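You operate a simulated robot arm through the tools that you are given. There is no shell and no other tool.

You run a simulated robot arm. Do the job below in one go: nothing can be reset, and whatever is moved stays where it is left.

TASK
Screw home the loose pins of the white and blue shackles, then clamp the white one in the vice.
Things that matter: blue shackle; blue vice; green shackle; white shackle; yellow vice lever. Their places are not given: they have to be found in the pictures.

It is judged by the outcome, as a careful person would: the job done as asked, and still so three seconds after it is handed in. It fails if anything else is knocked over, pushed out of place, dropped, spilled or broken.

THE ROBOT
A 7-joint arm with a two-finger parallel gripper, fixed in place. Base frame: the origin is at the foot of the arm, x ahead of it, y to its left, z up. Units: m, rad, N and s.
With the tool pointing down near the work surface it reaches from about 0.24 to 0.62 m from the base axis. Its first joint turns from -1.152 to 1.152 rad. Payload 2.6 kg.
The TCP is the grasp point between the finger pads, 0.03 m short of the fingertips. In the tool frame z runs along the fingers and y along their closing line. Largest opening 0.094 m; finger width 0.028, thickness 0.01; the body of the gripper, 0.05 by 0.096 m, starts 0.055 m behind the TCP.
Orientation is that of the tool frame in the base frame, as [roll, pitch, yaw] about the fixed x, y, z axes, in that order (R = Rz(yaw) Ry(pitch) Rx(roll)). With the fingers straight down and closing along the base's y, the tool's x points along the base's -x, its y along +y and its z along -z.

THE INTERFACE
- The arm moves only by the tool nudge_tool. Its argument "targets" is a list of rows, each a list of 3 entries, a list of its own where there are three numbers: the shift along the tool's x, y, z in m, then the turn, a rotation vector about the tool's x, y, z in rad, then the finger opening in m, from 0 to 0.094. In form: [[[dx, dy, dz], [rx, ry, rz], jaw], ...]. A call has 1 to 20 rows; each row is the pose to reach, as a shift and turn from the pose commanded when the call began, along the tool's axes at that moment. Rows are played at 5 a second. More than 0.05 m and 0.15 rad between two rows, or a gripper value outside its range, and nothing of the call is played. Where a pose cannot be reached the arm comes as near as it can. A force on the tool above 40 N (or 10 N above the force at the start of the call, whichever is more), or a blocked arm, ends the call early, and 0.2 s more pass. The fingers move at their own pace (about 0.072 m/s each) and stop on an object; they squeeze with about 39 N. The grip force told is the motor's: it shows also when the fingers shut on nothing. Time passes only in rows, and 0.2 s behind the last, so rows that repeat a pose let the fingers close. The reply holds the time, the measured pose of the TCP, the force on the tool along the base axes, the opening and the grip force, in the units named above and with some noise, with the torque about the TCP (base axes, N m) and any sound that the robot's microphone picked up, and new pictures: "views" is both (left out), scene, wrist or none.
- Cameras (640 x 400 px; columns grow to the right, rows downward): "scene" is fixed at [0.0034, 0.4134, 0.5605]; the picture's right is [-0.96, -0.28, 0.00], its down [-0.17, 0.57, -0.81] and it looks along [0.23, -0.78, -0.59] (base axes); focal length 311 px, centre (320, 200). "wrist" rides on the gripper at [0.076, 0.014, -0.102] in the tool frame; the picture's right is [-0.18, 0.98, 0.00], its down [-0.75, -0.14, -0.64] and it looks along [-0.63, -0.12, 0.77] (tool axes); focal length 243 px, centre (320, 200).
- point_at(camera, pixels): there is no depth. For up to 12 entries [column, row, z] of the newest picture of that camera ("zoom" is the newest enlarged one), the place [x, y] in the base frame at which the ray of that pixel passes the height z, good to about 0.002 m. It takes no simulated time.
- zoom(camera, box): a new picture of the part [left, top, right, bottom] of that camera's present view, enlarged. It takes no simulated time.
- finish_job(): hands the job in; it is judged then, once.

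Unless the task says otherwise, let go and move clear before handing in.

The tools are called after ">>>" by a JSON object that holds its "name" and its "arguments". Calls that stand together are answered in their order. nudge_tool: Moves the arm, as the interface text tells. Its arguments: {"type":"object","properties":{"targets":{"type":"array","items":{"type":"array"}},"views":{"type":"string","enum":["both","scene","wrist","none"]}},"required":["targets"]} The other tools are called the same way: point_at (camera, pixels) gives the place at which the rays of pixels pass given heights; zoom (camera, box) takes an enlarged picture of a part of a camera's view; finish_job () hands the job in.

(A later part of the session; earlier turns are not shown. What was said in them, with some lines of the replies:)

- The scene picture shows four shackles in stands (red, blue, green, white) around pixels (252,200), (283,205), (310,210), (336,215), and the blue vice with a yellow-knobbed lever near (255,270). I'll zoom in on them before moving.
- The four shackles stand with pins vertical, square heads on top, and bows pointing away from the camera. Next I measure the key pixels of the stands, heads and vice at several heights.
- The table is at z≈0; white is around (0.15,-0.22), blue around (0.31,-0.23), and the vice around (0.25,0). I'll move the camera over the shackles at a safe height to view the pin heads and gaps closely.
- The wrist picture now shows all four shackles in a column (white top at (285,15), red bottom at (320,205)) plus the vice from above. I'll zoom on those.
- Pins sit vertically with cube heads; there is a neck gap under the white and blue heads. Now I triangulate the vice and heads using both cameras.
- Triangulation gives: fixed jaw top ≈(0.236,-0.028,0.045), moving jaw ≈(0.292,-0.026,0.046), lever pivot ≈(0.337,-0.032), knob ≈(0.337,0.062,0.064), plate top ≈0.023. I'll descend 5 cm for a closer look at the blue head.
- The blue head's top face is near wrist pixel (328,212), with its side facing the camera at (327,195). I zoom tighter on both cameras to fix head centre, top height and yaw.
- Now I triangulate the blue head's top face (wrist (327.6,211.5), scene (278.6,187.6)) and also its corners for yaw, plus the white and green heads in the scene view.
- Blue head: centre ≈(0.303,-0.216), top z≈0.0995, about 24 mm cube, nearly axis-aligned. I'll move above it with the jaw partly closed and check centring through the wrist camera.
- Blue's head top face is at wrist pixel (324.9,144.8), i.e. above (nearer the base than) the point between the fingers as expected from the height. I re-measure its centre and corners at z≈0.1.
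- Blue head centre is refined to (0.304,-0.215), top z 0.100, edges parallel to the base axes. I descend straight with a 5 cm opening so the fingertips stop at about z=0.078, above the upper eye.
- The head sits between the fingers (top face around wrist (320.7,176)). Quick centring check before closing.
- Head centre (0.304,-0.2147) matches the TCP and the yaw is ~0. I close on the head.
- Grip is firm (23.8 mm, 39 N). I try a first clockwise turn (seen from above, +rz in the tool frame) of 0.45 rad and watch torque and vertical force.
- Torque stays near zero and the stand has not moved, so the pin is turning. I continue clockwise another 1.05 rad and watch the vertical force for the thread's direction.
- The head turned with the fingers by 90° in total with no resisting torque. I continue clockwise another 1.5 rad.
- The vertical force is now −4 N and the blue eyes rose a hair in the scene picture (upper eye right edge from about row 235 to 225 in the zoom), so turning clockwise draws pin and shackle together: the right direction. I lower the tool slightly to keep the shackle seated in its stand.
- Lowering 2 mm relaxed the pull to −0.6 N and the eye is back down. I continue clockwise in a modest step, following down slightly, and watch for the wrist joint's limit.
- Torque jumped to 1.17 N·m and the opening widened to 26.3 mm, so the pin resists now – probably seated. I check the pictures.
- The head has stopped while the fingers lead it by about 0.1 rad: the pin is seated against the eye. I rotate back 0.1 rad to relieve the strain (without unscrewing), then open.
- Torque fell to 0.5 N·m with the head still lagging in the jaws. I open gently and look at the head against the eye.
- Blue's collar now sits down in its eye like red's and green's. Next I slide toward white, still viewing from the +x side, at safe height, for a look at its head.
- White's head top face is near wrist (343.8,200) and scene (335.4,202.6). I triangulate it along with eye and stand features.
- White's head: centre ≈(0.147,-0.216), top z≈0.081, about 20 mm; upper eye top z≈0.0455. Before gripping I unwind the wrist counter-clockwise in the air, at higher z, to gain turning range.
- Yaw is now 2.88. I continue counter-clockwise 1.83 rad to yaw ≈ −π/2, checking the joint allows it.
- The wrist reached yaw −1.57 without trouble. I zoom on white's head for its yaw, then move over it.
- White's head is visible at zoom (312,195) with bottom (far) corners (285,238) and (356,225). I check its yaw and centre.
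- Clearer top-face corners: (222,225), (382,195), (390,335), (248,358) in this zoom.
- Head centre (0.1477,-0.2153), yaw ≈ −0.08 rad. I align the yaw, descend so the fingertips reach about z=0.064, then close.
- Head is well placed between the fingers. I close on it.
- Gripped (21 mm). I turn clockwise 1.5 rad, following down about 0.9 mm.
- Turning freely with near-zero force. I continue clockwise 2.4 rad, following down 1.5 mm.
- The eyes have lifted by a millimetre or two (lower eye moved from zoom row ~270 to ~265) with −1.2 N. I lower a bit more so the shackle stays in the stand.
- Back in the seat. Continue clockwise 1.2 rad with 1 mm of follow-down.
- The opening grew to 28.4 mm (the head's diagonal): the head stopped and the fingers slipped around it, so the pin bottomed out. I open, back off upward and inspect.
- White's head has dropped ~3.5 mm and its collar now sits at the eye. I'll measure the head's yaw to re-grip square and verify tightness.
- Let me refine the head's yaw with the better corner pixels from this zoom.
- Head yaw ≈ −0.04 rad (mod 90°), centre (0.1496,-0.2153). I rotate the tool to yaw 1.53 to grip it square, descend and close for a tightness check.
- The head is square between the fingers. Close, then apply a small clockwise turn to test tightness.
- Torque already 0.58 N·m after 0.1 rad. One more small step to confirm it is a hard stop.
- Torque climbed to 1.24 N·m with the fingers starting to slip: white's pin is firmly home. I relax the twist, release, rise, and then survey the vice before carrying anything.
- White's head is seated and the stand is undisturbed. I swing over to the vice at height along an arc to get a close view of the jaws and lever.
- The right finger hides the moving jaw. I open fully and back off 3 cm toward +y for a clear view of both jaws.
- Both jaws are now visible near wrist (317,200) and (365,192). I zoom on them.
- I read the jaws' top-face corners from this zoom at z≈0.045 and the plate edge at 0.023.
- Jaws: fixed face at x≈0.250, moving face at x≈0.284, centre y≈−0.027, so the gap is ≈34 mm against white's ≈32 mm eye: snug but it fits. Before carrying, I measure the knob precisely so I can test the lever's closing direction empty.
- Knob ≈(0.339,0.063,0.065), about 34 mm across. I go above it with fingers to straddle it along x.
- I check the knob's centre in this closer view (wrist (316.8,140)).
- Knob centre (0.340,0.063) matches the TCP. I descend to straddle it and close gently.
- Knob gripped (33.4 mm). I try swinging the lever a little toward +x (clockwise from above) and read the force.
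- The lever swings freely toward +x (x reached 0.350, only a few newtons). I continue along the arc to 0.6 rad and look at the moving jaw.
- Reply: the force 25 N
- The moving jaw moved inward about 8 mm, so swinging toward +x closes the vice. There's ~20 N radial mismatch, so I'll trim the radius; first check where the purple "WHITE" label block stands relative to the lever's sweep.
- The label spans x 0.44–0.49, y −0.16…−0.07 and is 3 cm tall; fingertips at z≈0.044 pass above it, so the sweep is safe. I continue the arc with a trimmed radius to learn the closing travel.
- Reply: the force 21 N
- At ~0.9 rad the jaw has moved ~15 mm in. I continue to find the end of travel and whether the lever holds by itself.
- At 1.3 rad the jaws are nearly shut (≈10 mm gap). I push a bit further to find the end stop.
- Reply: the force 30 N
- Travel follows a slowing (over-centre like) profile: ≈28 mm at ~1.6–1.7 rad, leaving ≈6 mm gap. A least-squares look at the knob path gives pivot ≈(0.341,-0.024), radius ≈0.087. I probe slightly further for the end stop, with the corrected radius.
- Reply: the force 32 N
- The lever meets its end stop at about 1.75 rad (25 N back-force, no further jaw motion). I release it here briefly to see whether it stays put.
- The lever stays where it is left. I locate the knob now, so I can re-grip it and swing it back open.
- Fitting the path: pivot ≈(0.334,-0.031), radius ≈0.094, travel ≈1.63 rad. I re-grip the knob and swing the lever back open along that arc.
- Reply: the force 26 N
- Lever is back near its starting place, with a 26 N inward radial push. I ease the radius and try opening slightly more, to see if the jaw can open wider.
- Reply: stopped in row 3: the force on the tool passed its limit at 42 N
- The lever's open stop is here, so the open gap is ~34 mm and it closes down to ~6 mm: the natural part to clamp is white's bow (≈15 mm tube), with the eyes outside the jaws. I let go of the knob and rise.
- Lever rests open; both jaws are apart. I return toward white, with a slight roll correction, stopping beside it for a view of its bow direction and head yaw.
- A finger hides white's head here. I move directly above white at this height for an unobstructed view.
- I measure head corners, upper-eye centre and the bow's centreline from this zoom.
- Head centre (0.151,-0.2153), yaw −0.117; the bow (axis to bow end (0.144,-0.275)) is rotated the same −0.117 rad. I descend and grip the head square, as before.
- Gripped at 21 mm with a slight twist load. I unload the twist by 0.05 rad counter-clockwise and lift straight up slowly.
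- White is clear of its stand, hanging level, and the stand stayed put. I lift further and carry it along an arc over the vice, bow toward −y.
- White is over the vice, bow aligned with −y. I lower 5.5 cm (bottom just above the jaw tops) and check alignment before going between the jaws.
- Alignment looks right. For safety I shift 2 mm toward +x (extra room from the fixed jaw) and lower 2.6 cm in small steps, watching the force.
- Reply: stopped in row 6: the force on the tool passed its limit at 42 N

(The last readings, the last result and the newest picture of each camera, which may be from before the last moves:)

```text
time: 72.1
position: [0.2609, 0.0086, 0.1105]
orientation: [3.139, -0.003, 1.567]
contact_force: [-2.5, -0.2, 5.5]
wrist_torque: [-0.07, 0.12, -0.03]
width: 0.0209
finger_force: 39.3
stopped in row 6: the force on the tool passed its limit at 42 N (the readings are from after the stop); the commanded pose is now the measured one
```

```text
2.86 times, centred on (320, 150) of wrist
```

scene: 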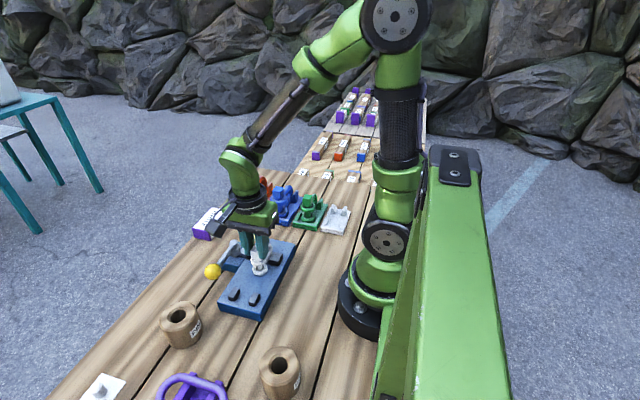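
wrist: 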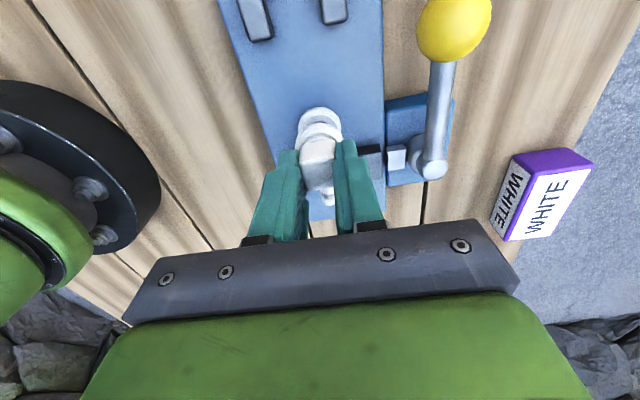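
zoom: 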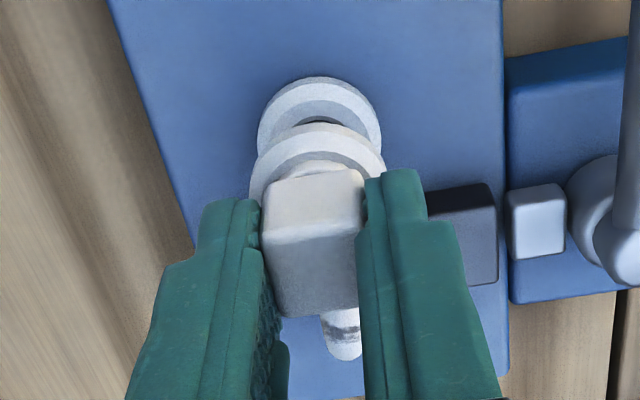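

Contact came at TCP z≈0.110 with the eye about at the plate (scene zoom: eye bottom near (295,378), consistent with z≈0.025), so it is standing on the vice plate. Now I ease upward force and slide gently toward the fixed jaw (−x) until the bow nearly touches.

>>> {"name": "nudge_tool", "arguments": {"targets": [[[0, 0, -0.0005], [0, 0, 0], 0.0], [[0, -0.0015, -0.0005], [0, 0, 0], 0.0], [[0, -0.003, -0.0005], [0, 0, 0], 0.0], [[0, -0.003, -0.0005], [0, 0, 0], 0.0]], "views": "none"}}

```text
time: 73.1
position: [0.2583, 0.0104, 0.1104]
orientation: [3.137, -0.001, 1.566]
contact_force: [1.2, 0.3, 1.6]
wrist_torque: [-0.09, -0.04, -0.01]
width: 0.0211
finger_force: 38.9
```

Little force yet (1.2 N). Another 1.5 mm toward the fixed jaw.

>>> {"name": "nudge_tool", "arguments": {"targets": [[[0, -0.0008, 0], [0, 0, 0], 0.0], [[0, -0.0015, 0], [0, 0, 0], 0.0], [[0, -0.0015, 0], [0, 0, 0], 0.0]], "views": "both"}}

>>> {"name": "zoom", "arguments": {"camera": "scene", "box": [230, 215, 300, 280]}}

>>> {"name": "zoom", "arguments": {"camera": "wrist", "box": [260, 100, 380, 220]}}

```text
time: 73.9
position: [0.2562, 0.0097, 0.1101]
orientation: [3.139, -0.001, 1.569]
contact_force: [2.0, -0.3, 3.3]
wrist_torque: [0.0, -0.12, 0.05]
width: 0.0207
finger_force: 39.3
```

scene: 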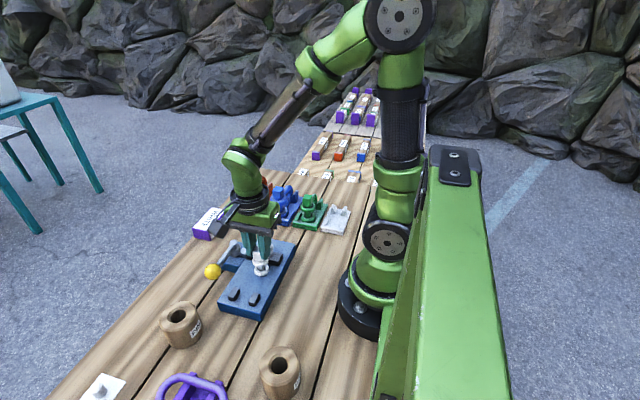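
wrist: 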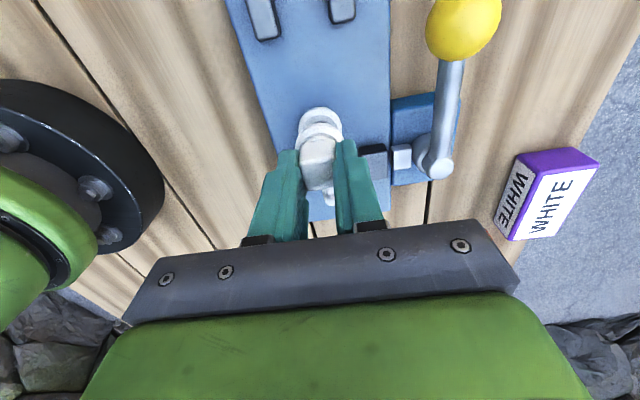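

```text
6.15 times, centred on (265, 248) of scene
```

zoom: 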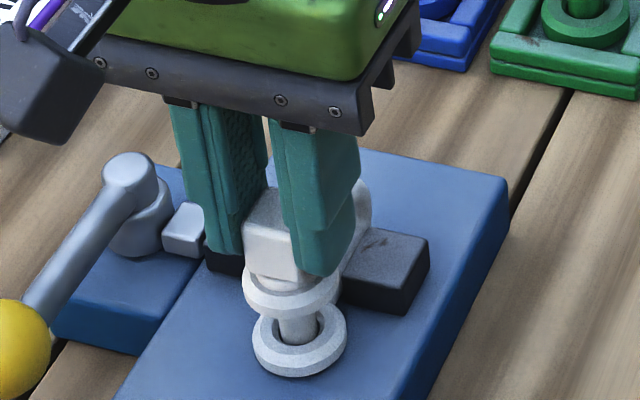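

```text
3.33 times, centred on (320, 160) of wrist
```

zoom: 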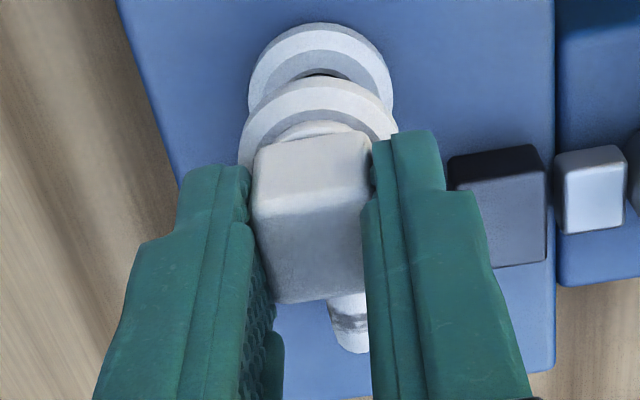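

The bow now sits right beside the fixed jaw (light contact, ~2 N). I release the head gently and rise straight up.

>>> {"name": "nudge_tool", "arguments": {"targets": [[[0, 0, 0], [0, 0, 0], 0.026], [[0, 0, 0], [0, 0, 0], 0.032], [[0, 0, 0], [0, 0, 0], 0.04], [[0, 0, 0], [0, 0, 0], 0.04], [[0, 0, -0.03], [0, 0, 0], 0.04], [[0, 0, -0.06], [0, 0, 0], 0.04], [[0, 0, -0.09], [0, 0, 0], 0.04], [[0, 0, -0.09], [0, 0, 0], 0.04]], "views": "both"}}

>>> {"name": "zoom", "arguments": {"camera": "scene", "box": [220, 205, 310, 285]}}

>>> {"name": "zoom", "arguments": {"camera": "wrist", "box": [240, 60, 420, 210]}}

```text
time: 75.7
position: [0.2549, 0.0093, 0.201]
orientation: [3.14, -0.001, 1.567]
contact_force: [-0.2, -1.0, 0.4]
wrist_torque: [-0.02, 0.01, -0.01]
width: 0.0399
finger_force: 0.1
```

scene: 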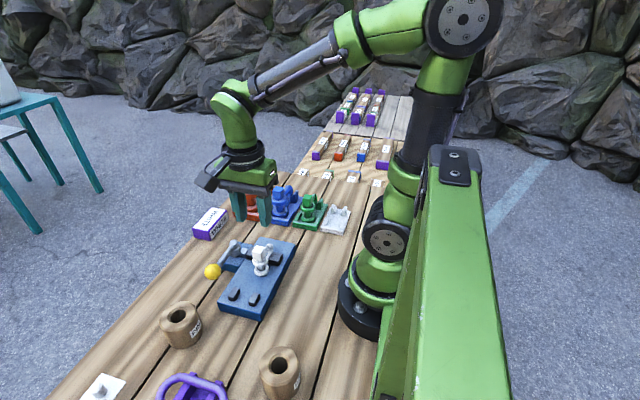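
wrist: 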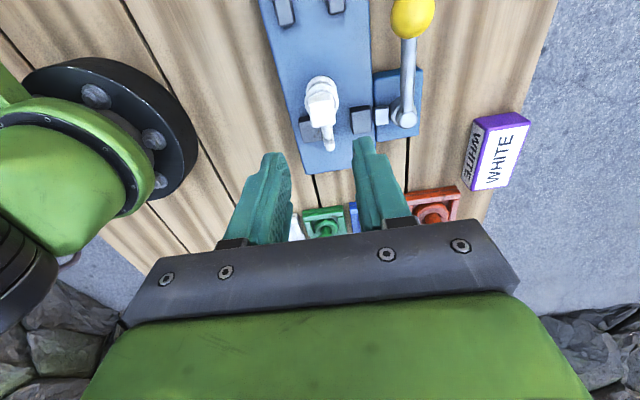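

```text
5.00 times, centred on (265, 245) of scene
```

zoom: 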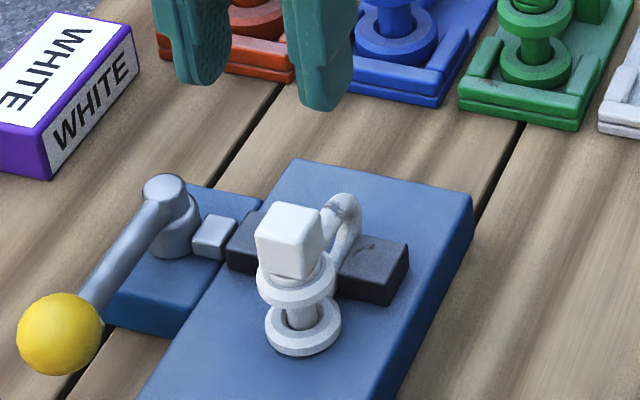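

```text
2.67 times, centred on (330, 135) of wrist
```

zoom: 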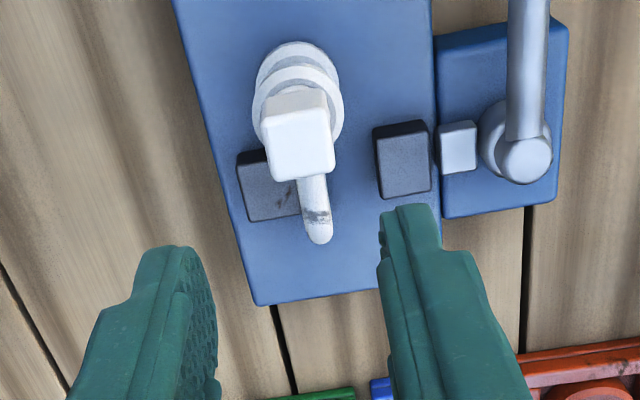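

White stands upright in the vice with its bow between the jaws, beside the fixed jaw. Next I go to the lever knob; first hover above it for a check.

>>> {"name": "nudge_tool", "arguments": {"targets": [[[0.017, 0.028, 0], [0, 0, 0], 0.05], [[0.034, 0.056, 0], [0, 0, 0], 0.06], [[0.0516, 0.0843, 0], [0, 0, 0], 0.06], [[0.0516, 0.0843, 0.04], [0, 0, 0], 0.06], [[0.0516, 0.0843, 0.07], [0, 0, 0], 0.06], [[0.0516, 0.0843, 0.07], [0, 0, 0], 0.06]], "views": "both"}}

>>> {"name": "zoom", "arguments": {"camera": "wrist", "box": [200, 60, 420, 230]}}

```text
time: 77.1
position: [0.3416, 0.0587, 0.1324]
orientation: [3.138, -0.001, 1.567]
contact_force: [1.3, 0.1, 0.2]
wrist_torque: [0.03, 0.02, 0.0]
width: 0.0601
finger_force: 0.0
```

scene: 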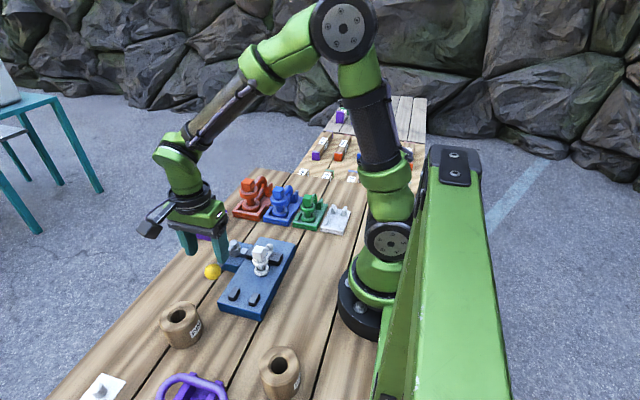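
wrist: 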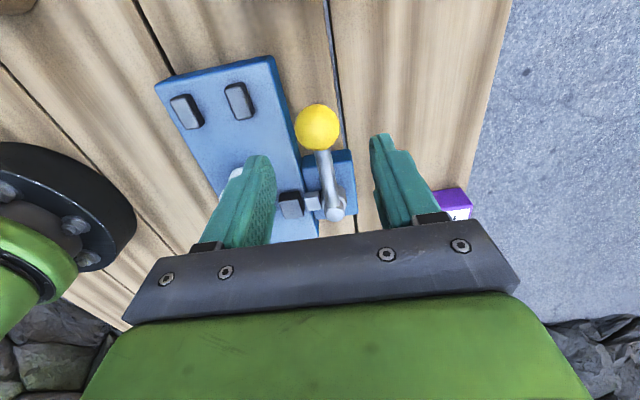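

```text
2.35 times, centred on (310, 145) of wrist
```

zoom: 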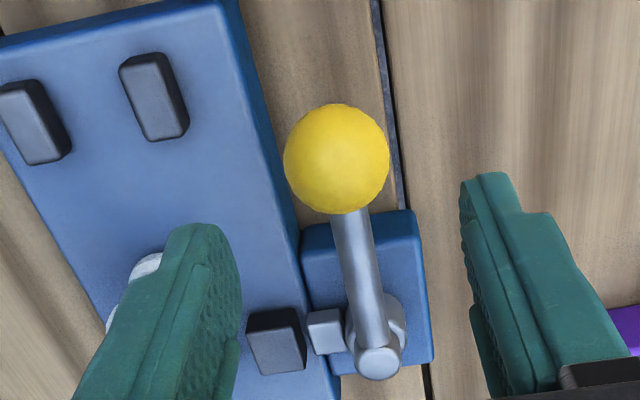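

>>> {"name": "point_at", "arguments": {"camera": "wrist", "pixels": [[317, 127, 0.065], [317, 127, 0.06], [295, 127, 0.065], [339.5, 127, 0.065], [337, 206, 0.06]]}}

```text
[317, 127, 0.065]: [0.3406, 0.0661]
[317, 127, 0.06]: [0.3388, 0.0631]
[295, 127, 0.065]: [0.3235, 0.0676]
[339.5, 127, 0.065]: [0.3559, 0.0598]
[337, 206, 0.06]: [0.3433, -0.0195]
```

Knob centre at (0.340,0.0635), as the wrist pixel (317,127) shows. I shift 3 mm in +y, descend, and grip it.

>>> {"name": "nudge_tool", "arguments": {"targets": [[[0.003, -0.001, 0.02], [0, 0, 0], 0.06], [[0.003, -0.001, 0.04], [0, 0, 0], 0.06], [[0.003, -0.001, 0.058], [0, 0, 0], 0.06], [[0.003, -0.001, 0.058], [0, 0, 0], 0.042], [[0.003, -0.001, 0.058], [0, 0, 0], 0.0], [[0.003, -0.001, 0.058], [0, 0, 0], 0.0], [[0.003, -0.001, 0.058], [0, 0, 0], 0.0]], "views": "none"}}

```text
time: 78.7
position: [0.3399, 0.0627, 0.073]
orientation: [3.14, -0.002, 1.569]
contact_force: [7.4, 1.4, -14.3]
wrist_torque: [0.08, -0.15, 0.05]
width: 0.0333
finger_force: 45.3
```

Knob gripped. I swing the lever toward closing by 0.72 rad along the arc (pivot ≈(0.3385,-0.028), R≈0.09), still short of expected jaw contact.

>>> {"name": "nudge_tool", "arguments": {"targets": [[[0, 0, 0.001], [0, 0, 0], 0.0], [[-0.0006, 0.0108, 0.001], [0, 0, 0.12], 0.0], [[-0.0026, 0.0215, 0.001], [0, 0, 0.24], 0.0], [[-0.0058, 0.0318, 0.001], [0, 0, 0.36], 0.0], [[-0.0102, 0.0417, 0.001], [0, 0, 0.48], 0.0], [[-0.0158, 0.051, 0.001], [0, 0, 0.6], 0.0], [[-0.0224, 0.0595, 0.001], [0, 0, 0.72], 0.0], [[-0.0224, 0.0595, 0.001], [0, 0, 0.72], 0.0]], "views": "scene"}}

>>> {"name": "zoom", "arguments": {"camera": "scene", "box": [200, 205, 310, 305]}}

```text
time: 80.5
position: [0.3989, 0.0418, 0.0722]
orientation: [-3.141, -0.002, 0.847]
contact_force: [-8.2, -11.2, 20.1]
wrist_torque: [-0.13, 0.06, 0.1]
width: 0.0331
finger_force: 44.6
```

scene: 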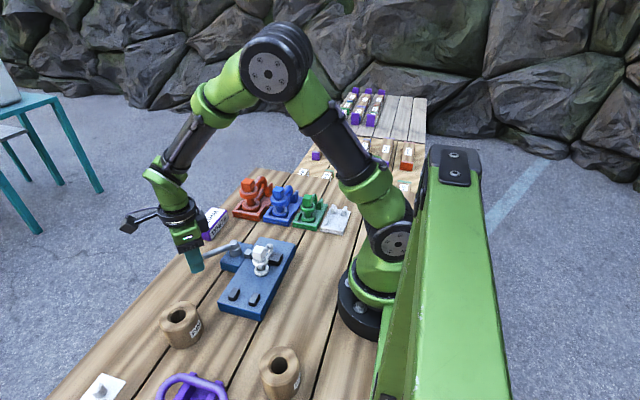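

```text
4.00 times, centred on (255, 255) of scene
```

zoom: 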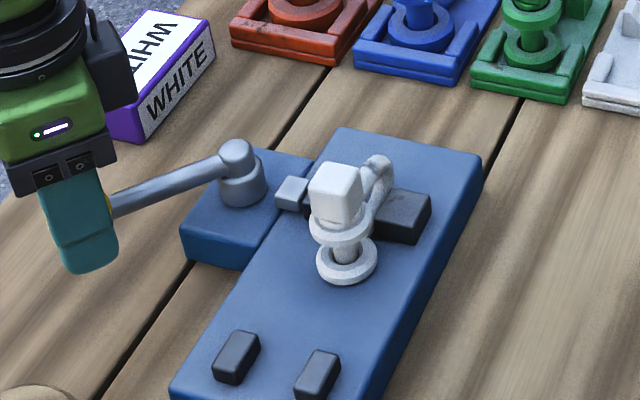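

Jaw closing, white still upright and unmoved. I trim radius and height, and advance another 0.2 rad.

>>> {"name": "nudge_tool", "arguments": {"targets": [[[-0.0015, 0, -0.0015], [0, 0, 0], 0.0], [[-0.002, 0.009, -0.0015], [0, 0, 0.1], 0.0], [[-0.0033, 0.018, -0.0015], [0, 0, 0.2], 0.0], [[-0.0033, 0.018, -0.0015], [0, 0, 0.2], 0.0]], "views": "none"}}

>>> {"name": "zoom", "arguments": {"camera": "scene", "box": [200, 205, 310, 305]}}

```text
time: 81.5
position: [0.4112, 0.0292, 0.0724]
orientation: [-3.138, -0.003, 0.648]
contact_force: [7.5, 7.3, -26.8]
wrist_torque: [0.26, -0.32, 0.0]
width: 0.0335
finger_force: 45.1
```

```text
4.00 times, centred on (255, 255) of scene
```

zoom: 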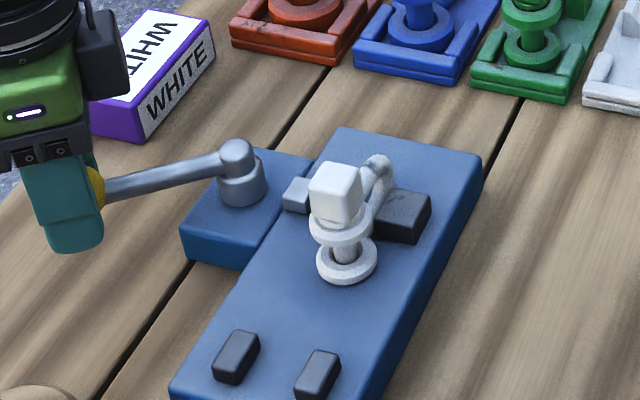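

Tangential resistance is still ~0; the −27 N is vertical, so I lower by ~1 mm and advance another 0.2 rad.

>>> {"name": "nudge_tool", "arguments": {"targets": [[[0.0007, 0, 0.0009], [0, 0, 0], 0.0], [[0.0003, 0.009, 0.0009], [0, 0, 0.1], 0.0], [[-0.0011, 0.018, 0.0009], [0, 0, 0.2], 0.0], [[-0.0011, 0.018, 0.0009], [0, 0, 0.2], 0.0]], "views": "none"}}

>>> {"name": "zoom", "arguments": {"camera": "scene", "box": [200, 205, 310, 305]}}

```text
time: 82.5
position: [0.4203, 0.0113, 0.0737]
orientation: [3.142, -0.005, 0.446]
contact_force: [7.4, 6.4, -22.4]
wrist_torque: [0.24, -0.28, -0.24]
width: 0.0333
finger_force: 45.0
```

```text
4.00 times, centred on (255, 255) of scene
```

zoom: 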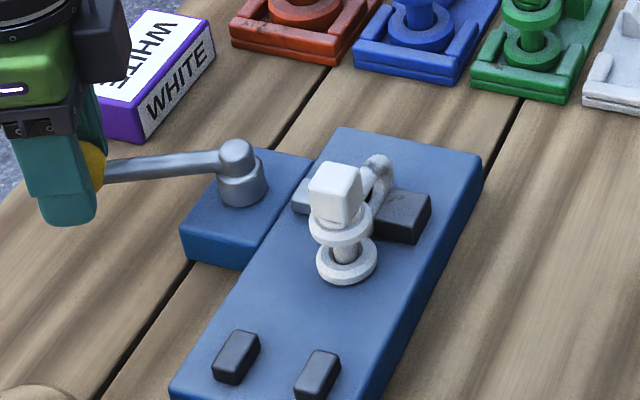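

Still no tangential resistance at α≈1.12. I lower a little more and keep going in smaller steps.

>>> {"name": "nudge_tool", "arguments": {"targets": [[[0.0006, 0, 0.0008], [0, 0, 0], 0.0], [[0.0004, 0.0063, 0.0008], [0, 0, 0.07], 0.0], [[-0.0003, 0.0126, 0.0008], [0, 0, 0.14], 0.0], [[-0.0003, 0.0126, 0.0008], [0, 0, 0.14], 0.0]], "views": "none"}}

>>> {"name": "zoom", "arguments": {"camera": "scene", "box": [200, 205, 310, 305]}}

```text
time: 83.5
position: [0.4262, 0.0006, 0.0724]
orientation: [-3.141, -0.002, 0.305]
contact_force: [-16.7, -0.8, 17.5]
wrist_torque: [0.1, 0.42, -0.18]
width: 0.0333
finger_force: 45.4
```

```text
4.00 times, centred on (255, 255) of scene
```

zoom: 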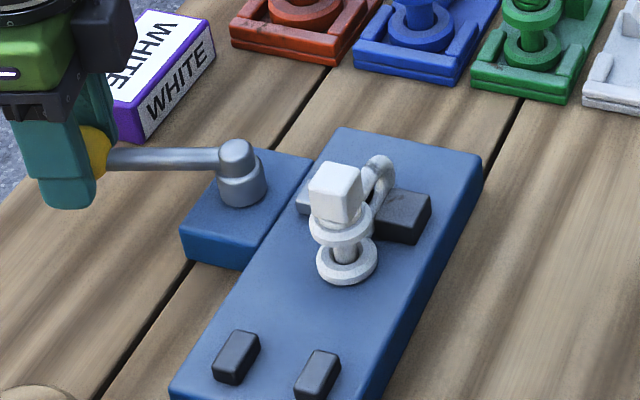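

At α≈1.26 a small tangential resistance (~4 N) appears. I trim radius/height and continue by 0.12 rad.

>>> {"name": "nudge_tool", "arguments": {"targets": [[[-0.0011, 0, -0.0005], [0, 0, 0], 0.0], [[-0.0013, 0.0054, -0.0005], [0, 0, 0.06], 0.0], [[-0.0018, 0.0108, -0.0005], [0, 0, 0.12], 0.0], [[-0.0018, 0.0108, -0.0005], [0, 0, 0.12], 0.0]], "views": "none"}}

>>> {"name": "zoom", "arguments": {"camera": "scene", "box": [200, 205, 310, 305]}}

```text
time: 84.5
position: [0.4277, -0.01, 0.0721]
orientation: [-3.141, -0.005, 0.19]
contact_force: [12.3, 3.7, -11.1]
wrist_torque: [0.16, -1.0, 0.05]
width: 0.0333
finger_force: 44.5
```

```text
4.00 times, centred on (255, 255) of scene
```

zoom: 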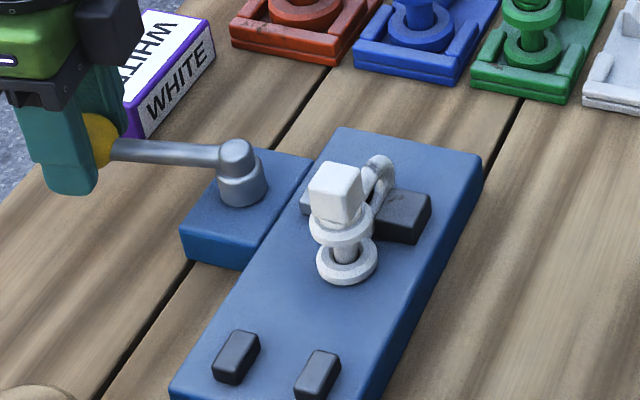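

The link (zoom (303,198)) has stopped advancing while the lever moves on, so the jaw has met the bow and the lever is loading it. Let me look with the wrist camera too before going on.

>>> {"name": "nudge_tool", "arguments": {"targets": [[[-0.0003, 0.0054, 0], [0, 0, 0.06], 0.0], [[-0.001, 0.0108, 0], [0, 0, 0.12], 0.0], [[-0.001, 0.0108, 0], [0, 0, 0.12], 0.0]], "views": "both"}}

>>> {"name": "zoom", "arguments": {"camera": "scene", "box": [230, 215, 300, 275]}}

```text
time: 85.3
position: [0.4296, -0.0203, 0.0733]
orientation: [-3.139, -0.005, 0.067]
contact_force: [24.8, 5.3, -15.6]
wrist_torque: [0.21, -0.38, -0.08]
width: 0.0334
finger_force: 45.5
```

scene: 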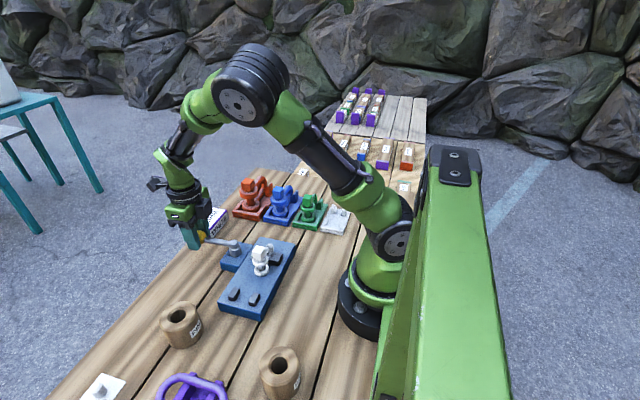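
wrist: 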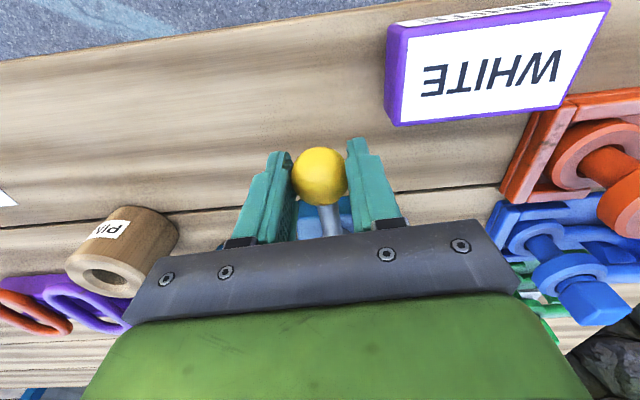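

```text
6.67 times, centred on (265, 245) of scene
```

zoom: 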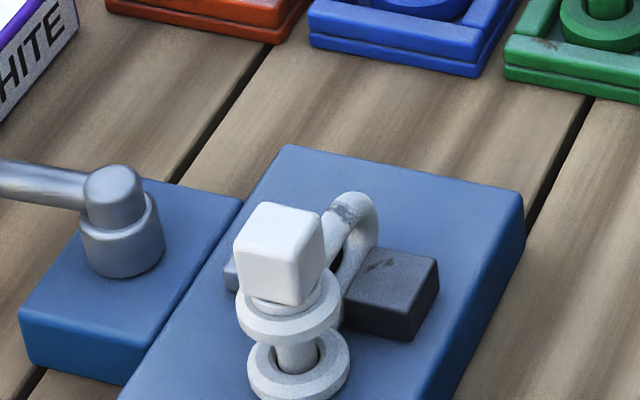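

Tangential load is still small (≈3 N), the radial and vertical offsets account for the rest. I trim and continue to the end stop at ~1.7 rad.

>>> {"name": "nudge_tool", "arguments": {"targets": [[[0.0015, 0, 0.0005], [0, 0, 0], 0.0], [[0.0013, 0.0054, 0.0005], [0, 0, 0.06], 0.0], [[0.0008, 0.0108, 0.0005], [0, 0, 0.12], 0.0], [[0.0001, 0.0162, 0.0005], [0, 0, 0.18], 0.0], [[0.0001, 0.0162, 0.0005], [0, 0, 0.18], 0.0]], "views": "none"}}

>>> {"name": "zoom", "arguments": {"camera": "scene", "box": [230, 215, 300, 275]}}

```text
time: 86.5
position: [0.4285, -0.0369, 0.0718]
orientation: [-3.139, 0.0, -0.115]
contact_force: [-14.4, 1.3, 23.1]
wrist_torque: [0.1, -0.14, -0.16]
width: 0.0333
finger_force: 45.5
```

```text
6.67 times, centred on (265, 245) of scene
```

zoom: 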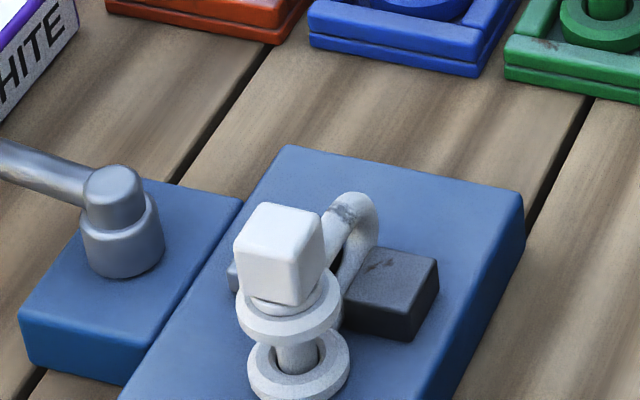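

Nearly at the end stop (α≈1.67). One more small step until it resists.

>>> {"name": "nudge_tool", "arguments": {"targets": [[[-0.0008, 0, -0.0006], [0, 0, 0], 0.0], [[-0.001, 0.0045, -0.0006], [0, 0, 0.05], 0.0], [[-0.0013, 0.009, -0.0006], [0, 0, 0.1], 0.0], [[-0.0013, 0.009, -0.0006], [0, 0, 0.1], 0.0]], "views": "none"}}

>>> {"name": "zoom", "arguments": {"camera": "scene", "box": [230, 215, 300, 275]}}

```text
time: 87.5
position: [0.4278, -0.0424, 0.0732]
orientation: [-3.132, -0.005, -0.209]
contact_force: [5.8, 22.2, 9.3]
wrist_torque: [0.17, -0.4, 0.26]
width: 0.0334
finger_force: 44.7
```

```text
6.67 times, centred on (265, 245) of scene
```

zoom: 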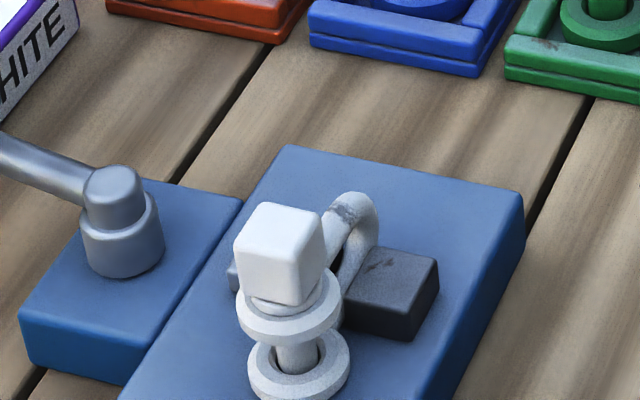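

The lever is at its end stop (22 N). I relax slightly, let go of the knob, rise, and inspect the jaws from above.

>>> {"name": "nudge_tool", "arguments": {"targets": [[[0, -0.0025, 0], [0, 0, 0], 0.0], [[0, -0.0025, 0], [0, 0, 0], 0.045], [[0, -0.0025, 0], [0, 0, 0], 0.06], [[0, -0.0025, 0], [0, 0, 0], 0.06], [[0, -0.0025, -0.04], [0, 0, 0], 0.06], [[0, -0.0025, -0.08], [0, 0, 0], 0.06], [[0, -0.0025, -0.11], [0, 0, 0], 0.06], [[0, -0.0025, -0.11], [0, 0, 0], 0.06]], "views": "both"}}

>>> {"name": "zoom", "arguments": {"camera": "scene", "box": [200, 205, 310, 305]}}

```text
time: 89.3
position: [0.4291, -0.0433, 0.1827]
orientation: [-3.141, -0.002, -0.213]
contact_force: [0.4, 0.0, 0.2]
wrist_torque: [-0.02, 0.04, 0.03]
width: 0.06
finger_force: 0.1
```

scene: 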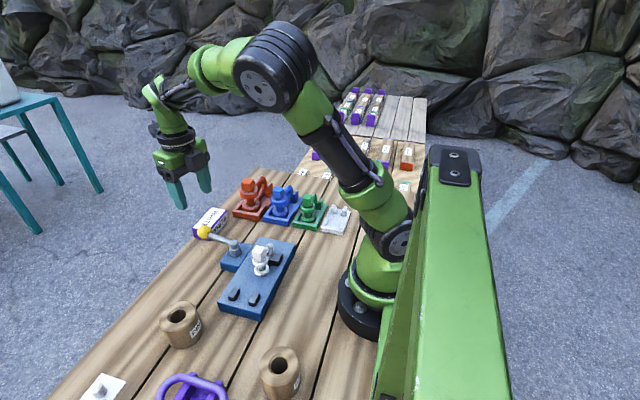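
wrist: 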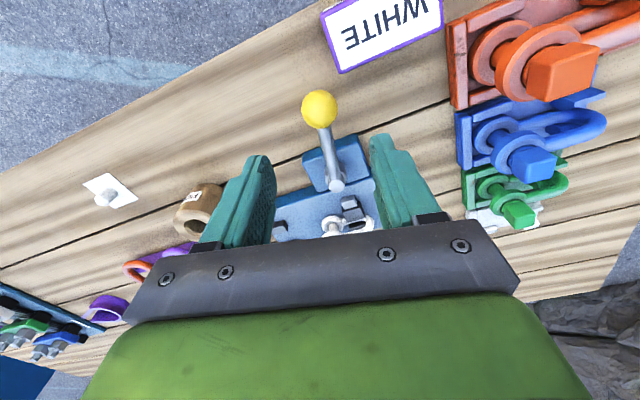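

```text
4.00 times, centred on (255, 255) of scene
```

zoom: 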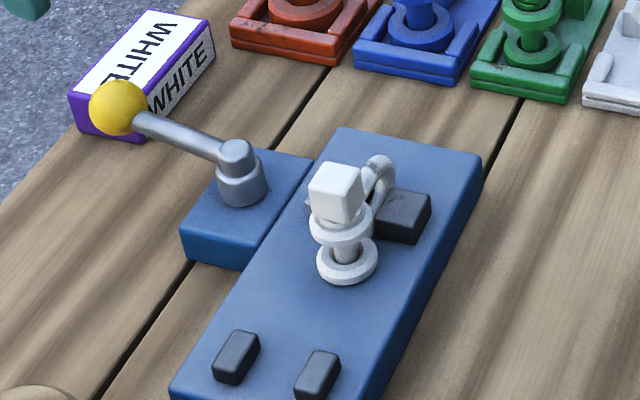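

The lever stays thrown. I zoom the wrist view on the jaws near (350,213).

>>> {"name": "zoom", "arguments": {"camera": "wrist", "box": [270, 130, 400, 240]}}

>>> {"name": "nudge_tool", "arguments": {"targets": [[[-0.04, 0.0, -0.02], [0, 0, 0], 0.08], [[-0.08, 0.0, -0.02], [0, 0, 0], 0.094], [[-0.08, 0.0, -0.02], [0, 0, 0], 0.094]], "views": "wrist"}}

>>> {"name": "zoom", "arguments": {"camera": "wrist", "box": [270, 70, 430, 210]}}

```text
3.64 times, centred on (335, 185) of wrist
```

zoom: 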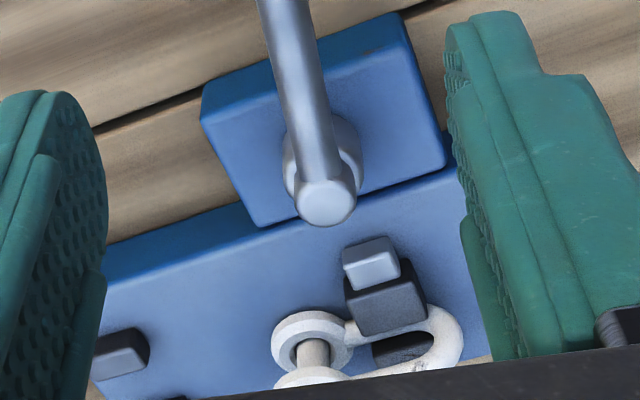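

```text
time: 90.1
position: [0.3507, -0.0277, 0.1991]
orientation: [-3.14, 0.0, -0.212]
contact_force: [0.3, 0.6, 0.4]
wrist_torque: [0.02, 0.01, -0.01]
width: 0.0942
finger_force: 0.0
```

wrist: 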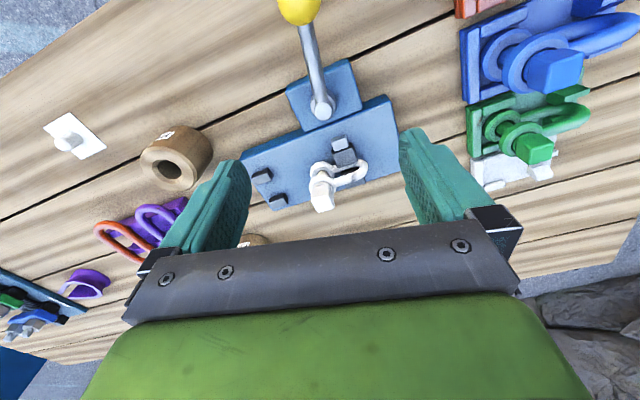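

```text
2.86 times, centred on (350, 140) of wrist
```

zoom: 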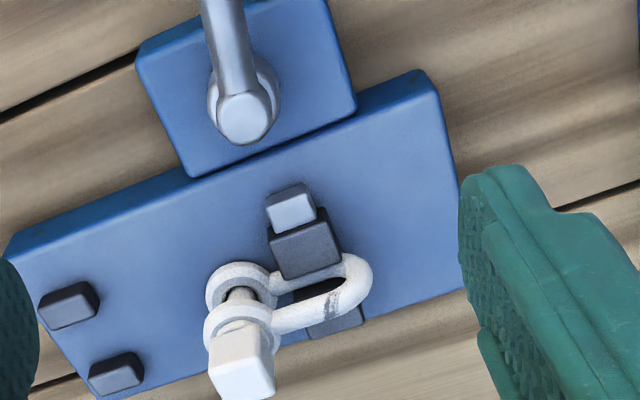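

The moving jaw is pressed against the bow from the +x side, with the fixed jaw behind it. I measure the jaw faces to confirm the gap matches the bow's thickness.

>>> {"name": "point_at", "arguments": {"camera": "zoom", "pixels": [[271, 238, 0.045], [325, 221, 0.045], [341, 258, 0.045], [286, 277, 0.045], [307, 340, 0.045], [362, 326, 0.045], [292, 210, 0.04], [245, 118, 0.06]]}}

>>> {"name": "zoom", "arguments": {"camera": "wrist", "box": [305, 125, 385, 215]}}

```text
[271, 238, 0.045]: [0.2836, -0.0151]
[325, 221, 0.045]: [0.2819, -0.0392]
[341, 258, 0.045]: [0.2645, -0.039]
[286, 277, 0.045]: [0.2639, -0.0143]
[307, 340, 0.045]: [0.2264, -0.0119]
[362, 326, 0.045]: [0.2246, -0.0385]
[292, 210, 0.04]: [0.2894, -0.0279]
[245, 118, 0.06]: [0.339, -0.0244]
```

```text
4.44 times, centred on (345, 170) of wrist
```

zoom: 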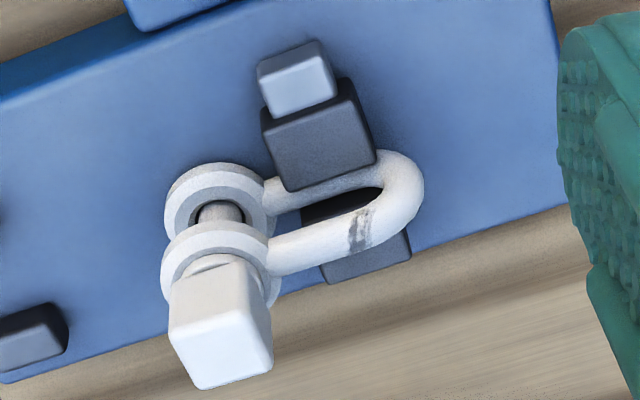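

The moving jaw's face is at x≈0.264 and the fixed face at 0.250: a 14 mm gap equal to the bow, versus ~6 mm when empty, so the bow is clamped and the lever is fully thrown. I rise clear, let a few seconds pass, and do a last overall check.

>>> {"name": "nudge_tool", "arguments": {"targets": [[[0, 0, -0.03], [0, 0, 0], 0.08], [[0, 0, -0.06], [0, 0, 0], 0.06], [[0.03, 0, -0.07], [0, 0, 0], 0.06], [[0.06, 0, -0.07], [0, 0, 0], 0.06], [[0.06, 0, -0.07], [0, 0, 0], 0.06], [[0.06, 0, -0.07], [0, 0, 0], 0.06], [[0.06, 0, -0.07], [0, 0, 0], 0.06], [[0.06, 0, -0.07], [0, 0, 0], 0.06], [[0.06, 0, -0.07], [0, 0, 0], 0.06], [[0.06, 0, -0.07], [0, 0, 0], 0.06], [[0.06, 0, -0.07], [0, 0, 0], 0.06], [[0.06, 0, -0.07], [0, 0, 0], 0.06]], "views": "both"}}

>>> {"name": "zoom", "arguments": {"camera": "scene", "box": [195, 165, 365, 305]}}

>>> {"name": "zoom", "arguments": {"camera": "scene", "box": [225, 165, 325, 235]}}

>>> {"name": "zoom", "arguments": {"camera": "scene", "box": [235, 225, 295, 285]}}

```text
time: 92.7
position: [0.4079, -0.0406, 0.2727]
orientation: [-3.141, -0.002, -0.211]
contact_force: [-0.4, -0.3, -0.1]
wrist_torque: [-0.01, 0.0, 0.02]
width: 0.0599
finger_force: 0.1
```

scene: 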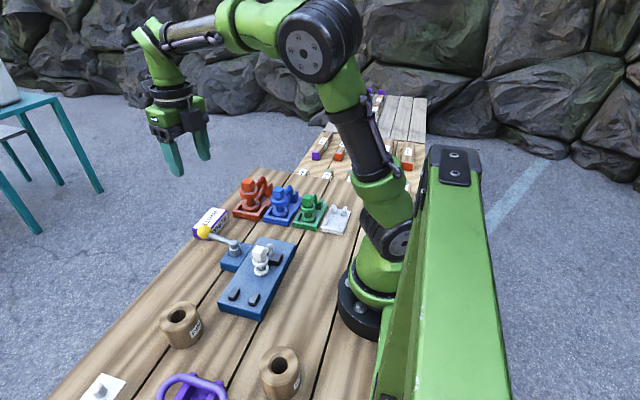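
wrist: 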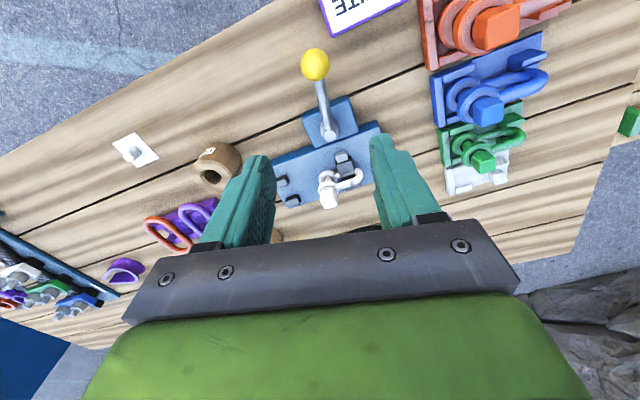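

```text
2.86 times, centred on (280, 235) of scene
```

zoom: 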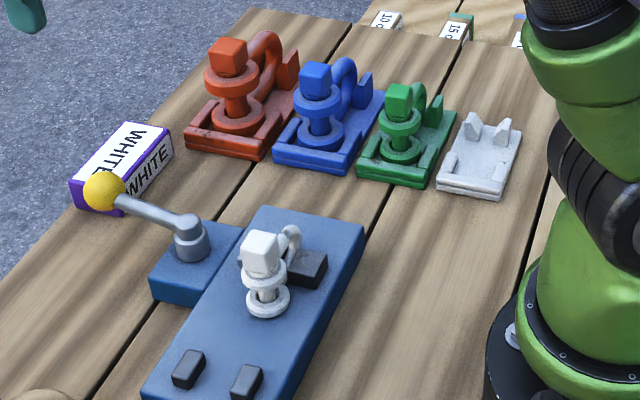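

```text
5.71 times, centred on (275, 200) of scene
```

zoom: 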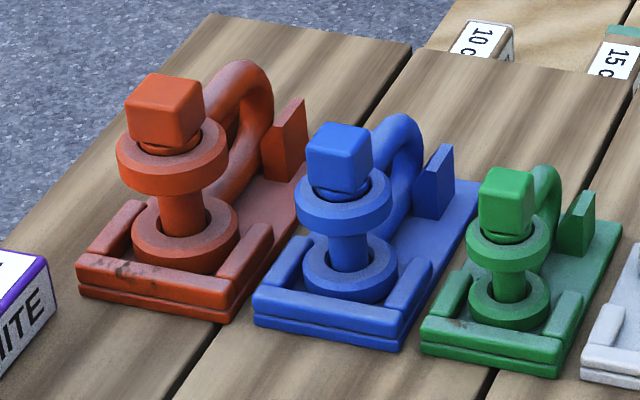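

```text
6.67 times, centred on (265, 255) of scene
```

zoom: 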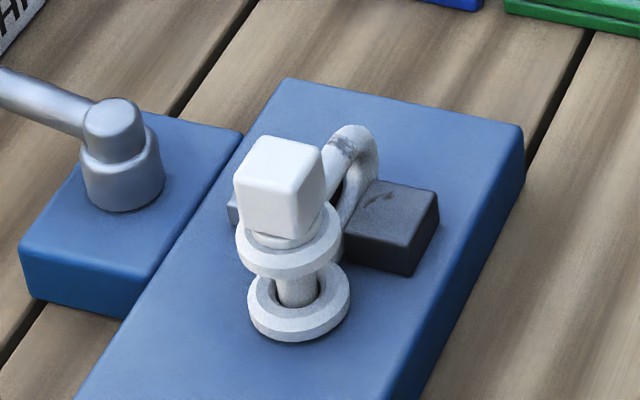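

The last pictures show white held between the jaws with the lever fully thrown (knob at (204,232)) and nothing moving over the last few seconds. Blue's collar is seated like red's and green's, and the stands and label are where they were. The gripper is open and clear, so I hand the job in.

>>> {"name": "finish_job", "arguments": {}}

```text
The job is handed in.
```

The white and blue pins are both screwed home, and the white shackle is clamped in the vice with the lever thrown fully over. I handed the job in with the gripper open and clear of everything.

- **Pins:** Each pin took about half a turn clockwise, then stopped hard at roughly 1.2 N·m with the fingers slipping on the head. I gripped the white pin a second time and got the same hard stop. Blue's head now sits as low on its eye as red's and green's.
- **Clamp:** I clamped white by its bow, with the eyes and pin outside the jaws. The eye would have fitted between the jaws with only about 1 mm to spare on each side. The jaw gap now measures about 14 mm, which matches the bow; empty, the jaws close to about 6 mm. I did not tug on the shackle to test the hold.
- **Lever:** I swung it closed and open once with the vice empty to learn its direction and travel before placing the shackle. It stays where it is left.
- **Surroundings:** In the last pictures the other shackles, the stands and the label block look undisturbed. White was steady in the vice during the few seconds I watched before handing in.
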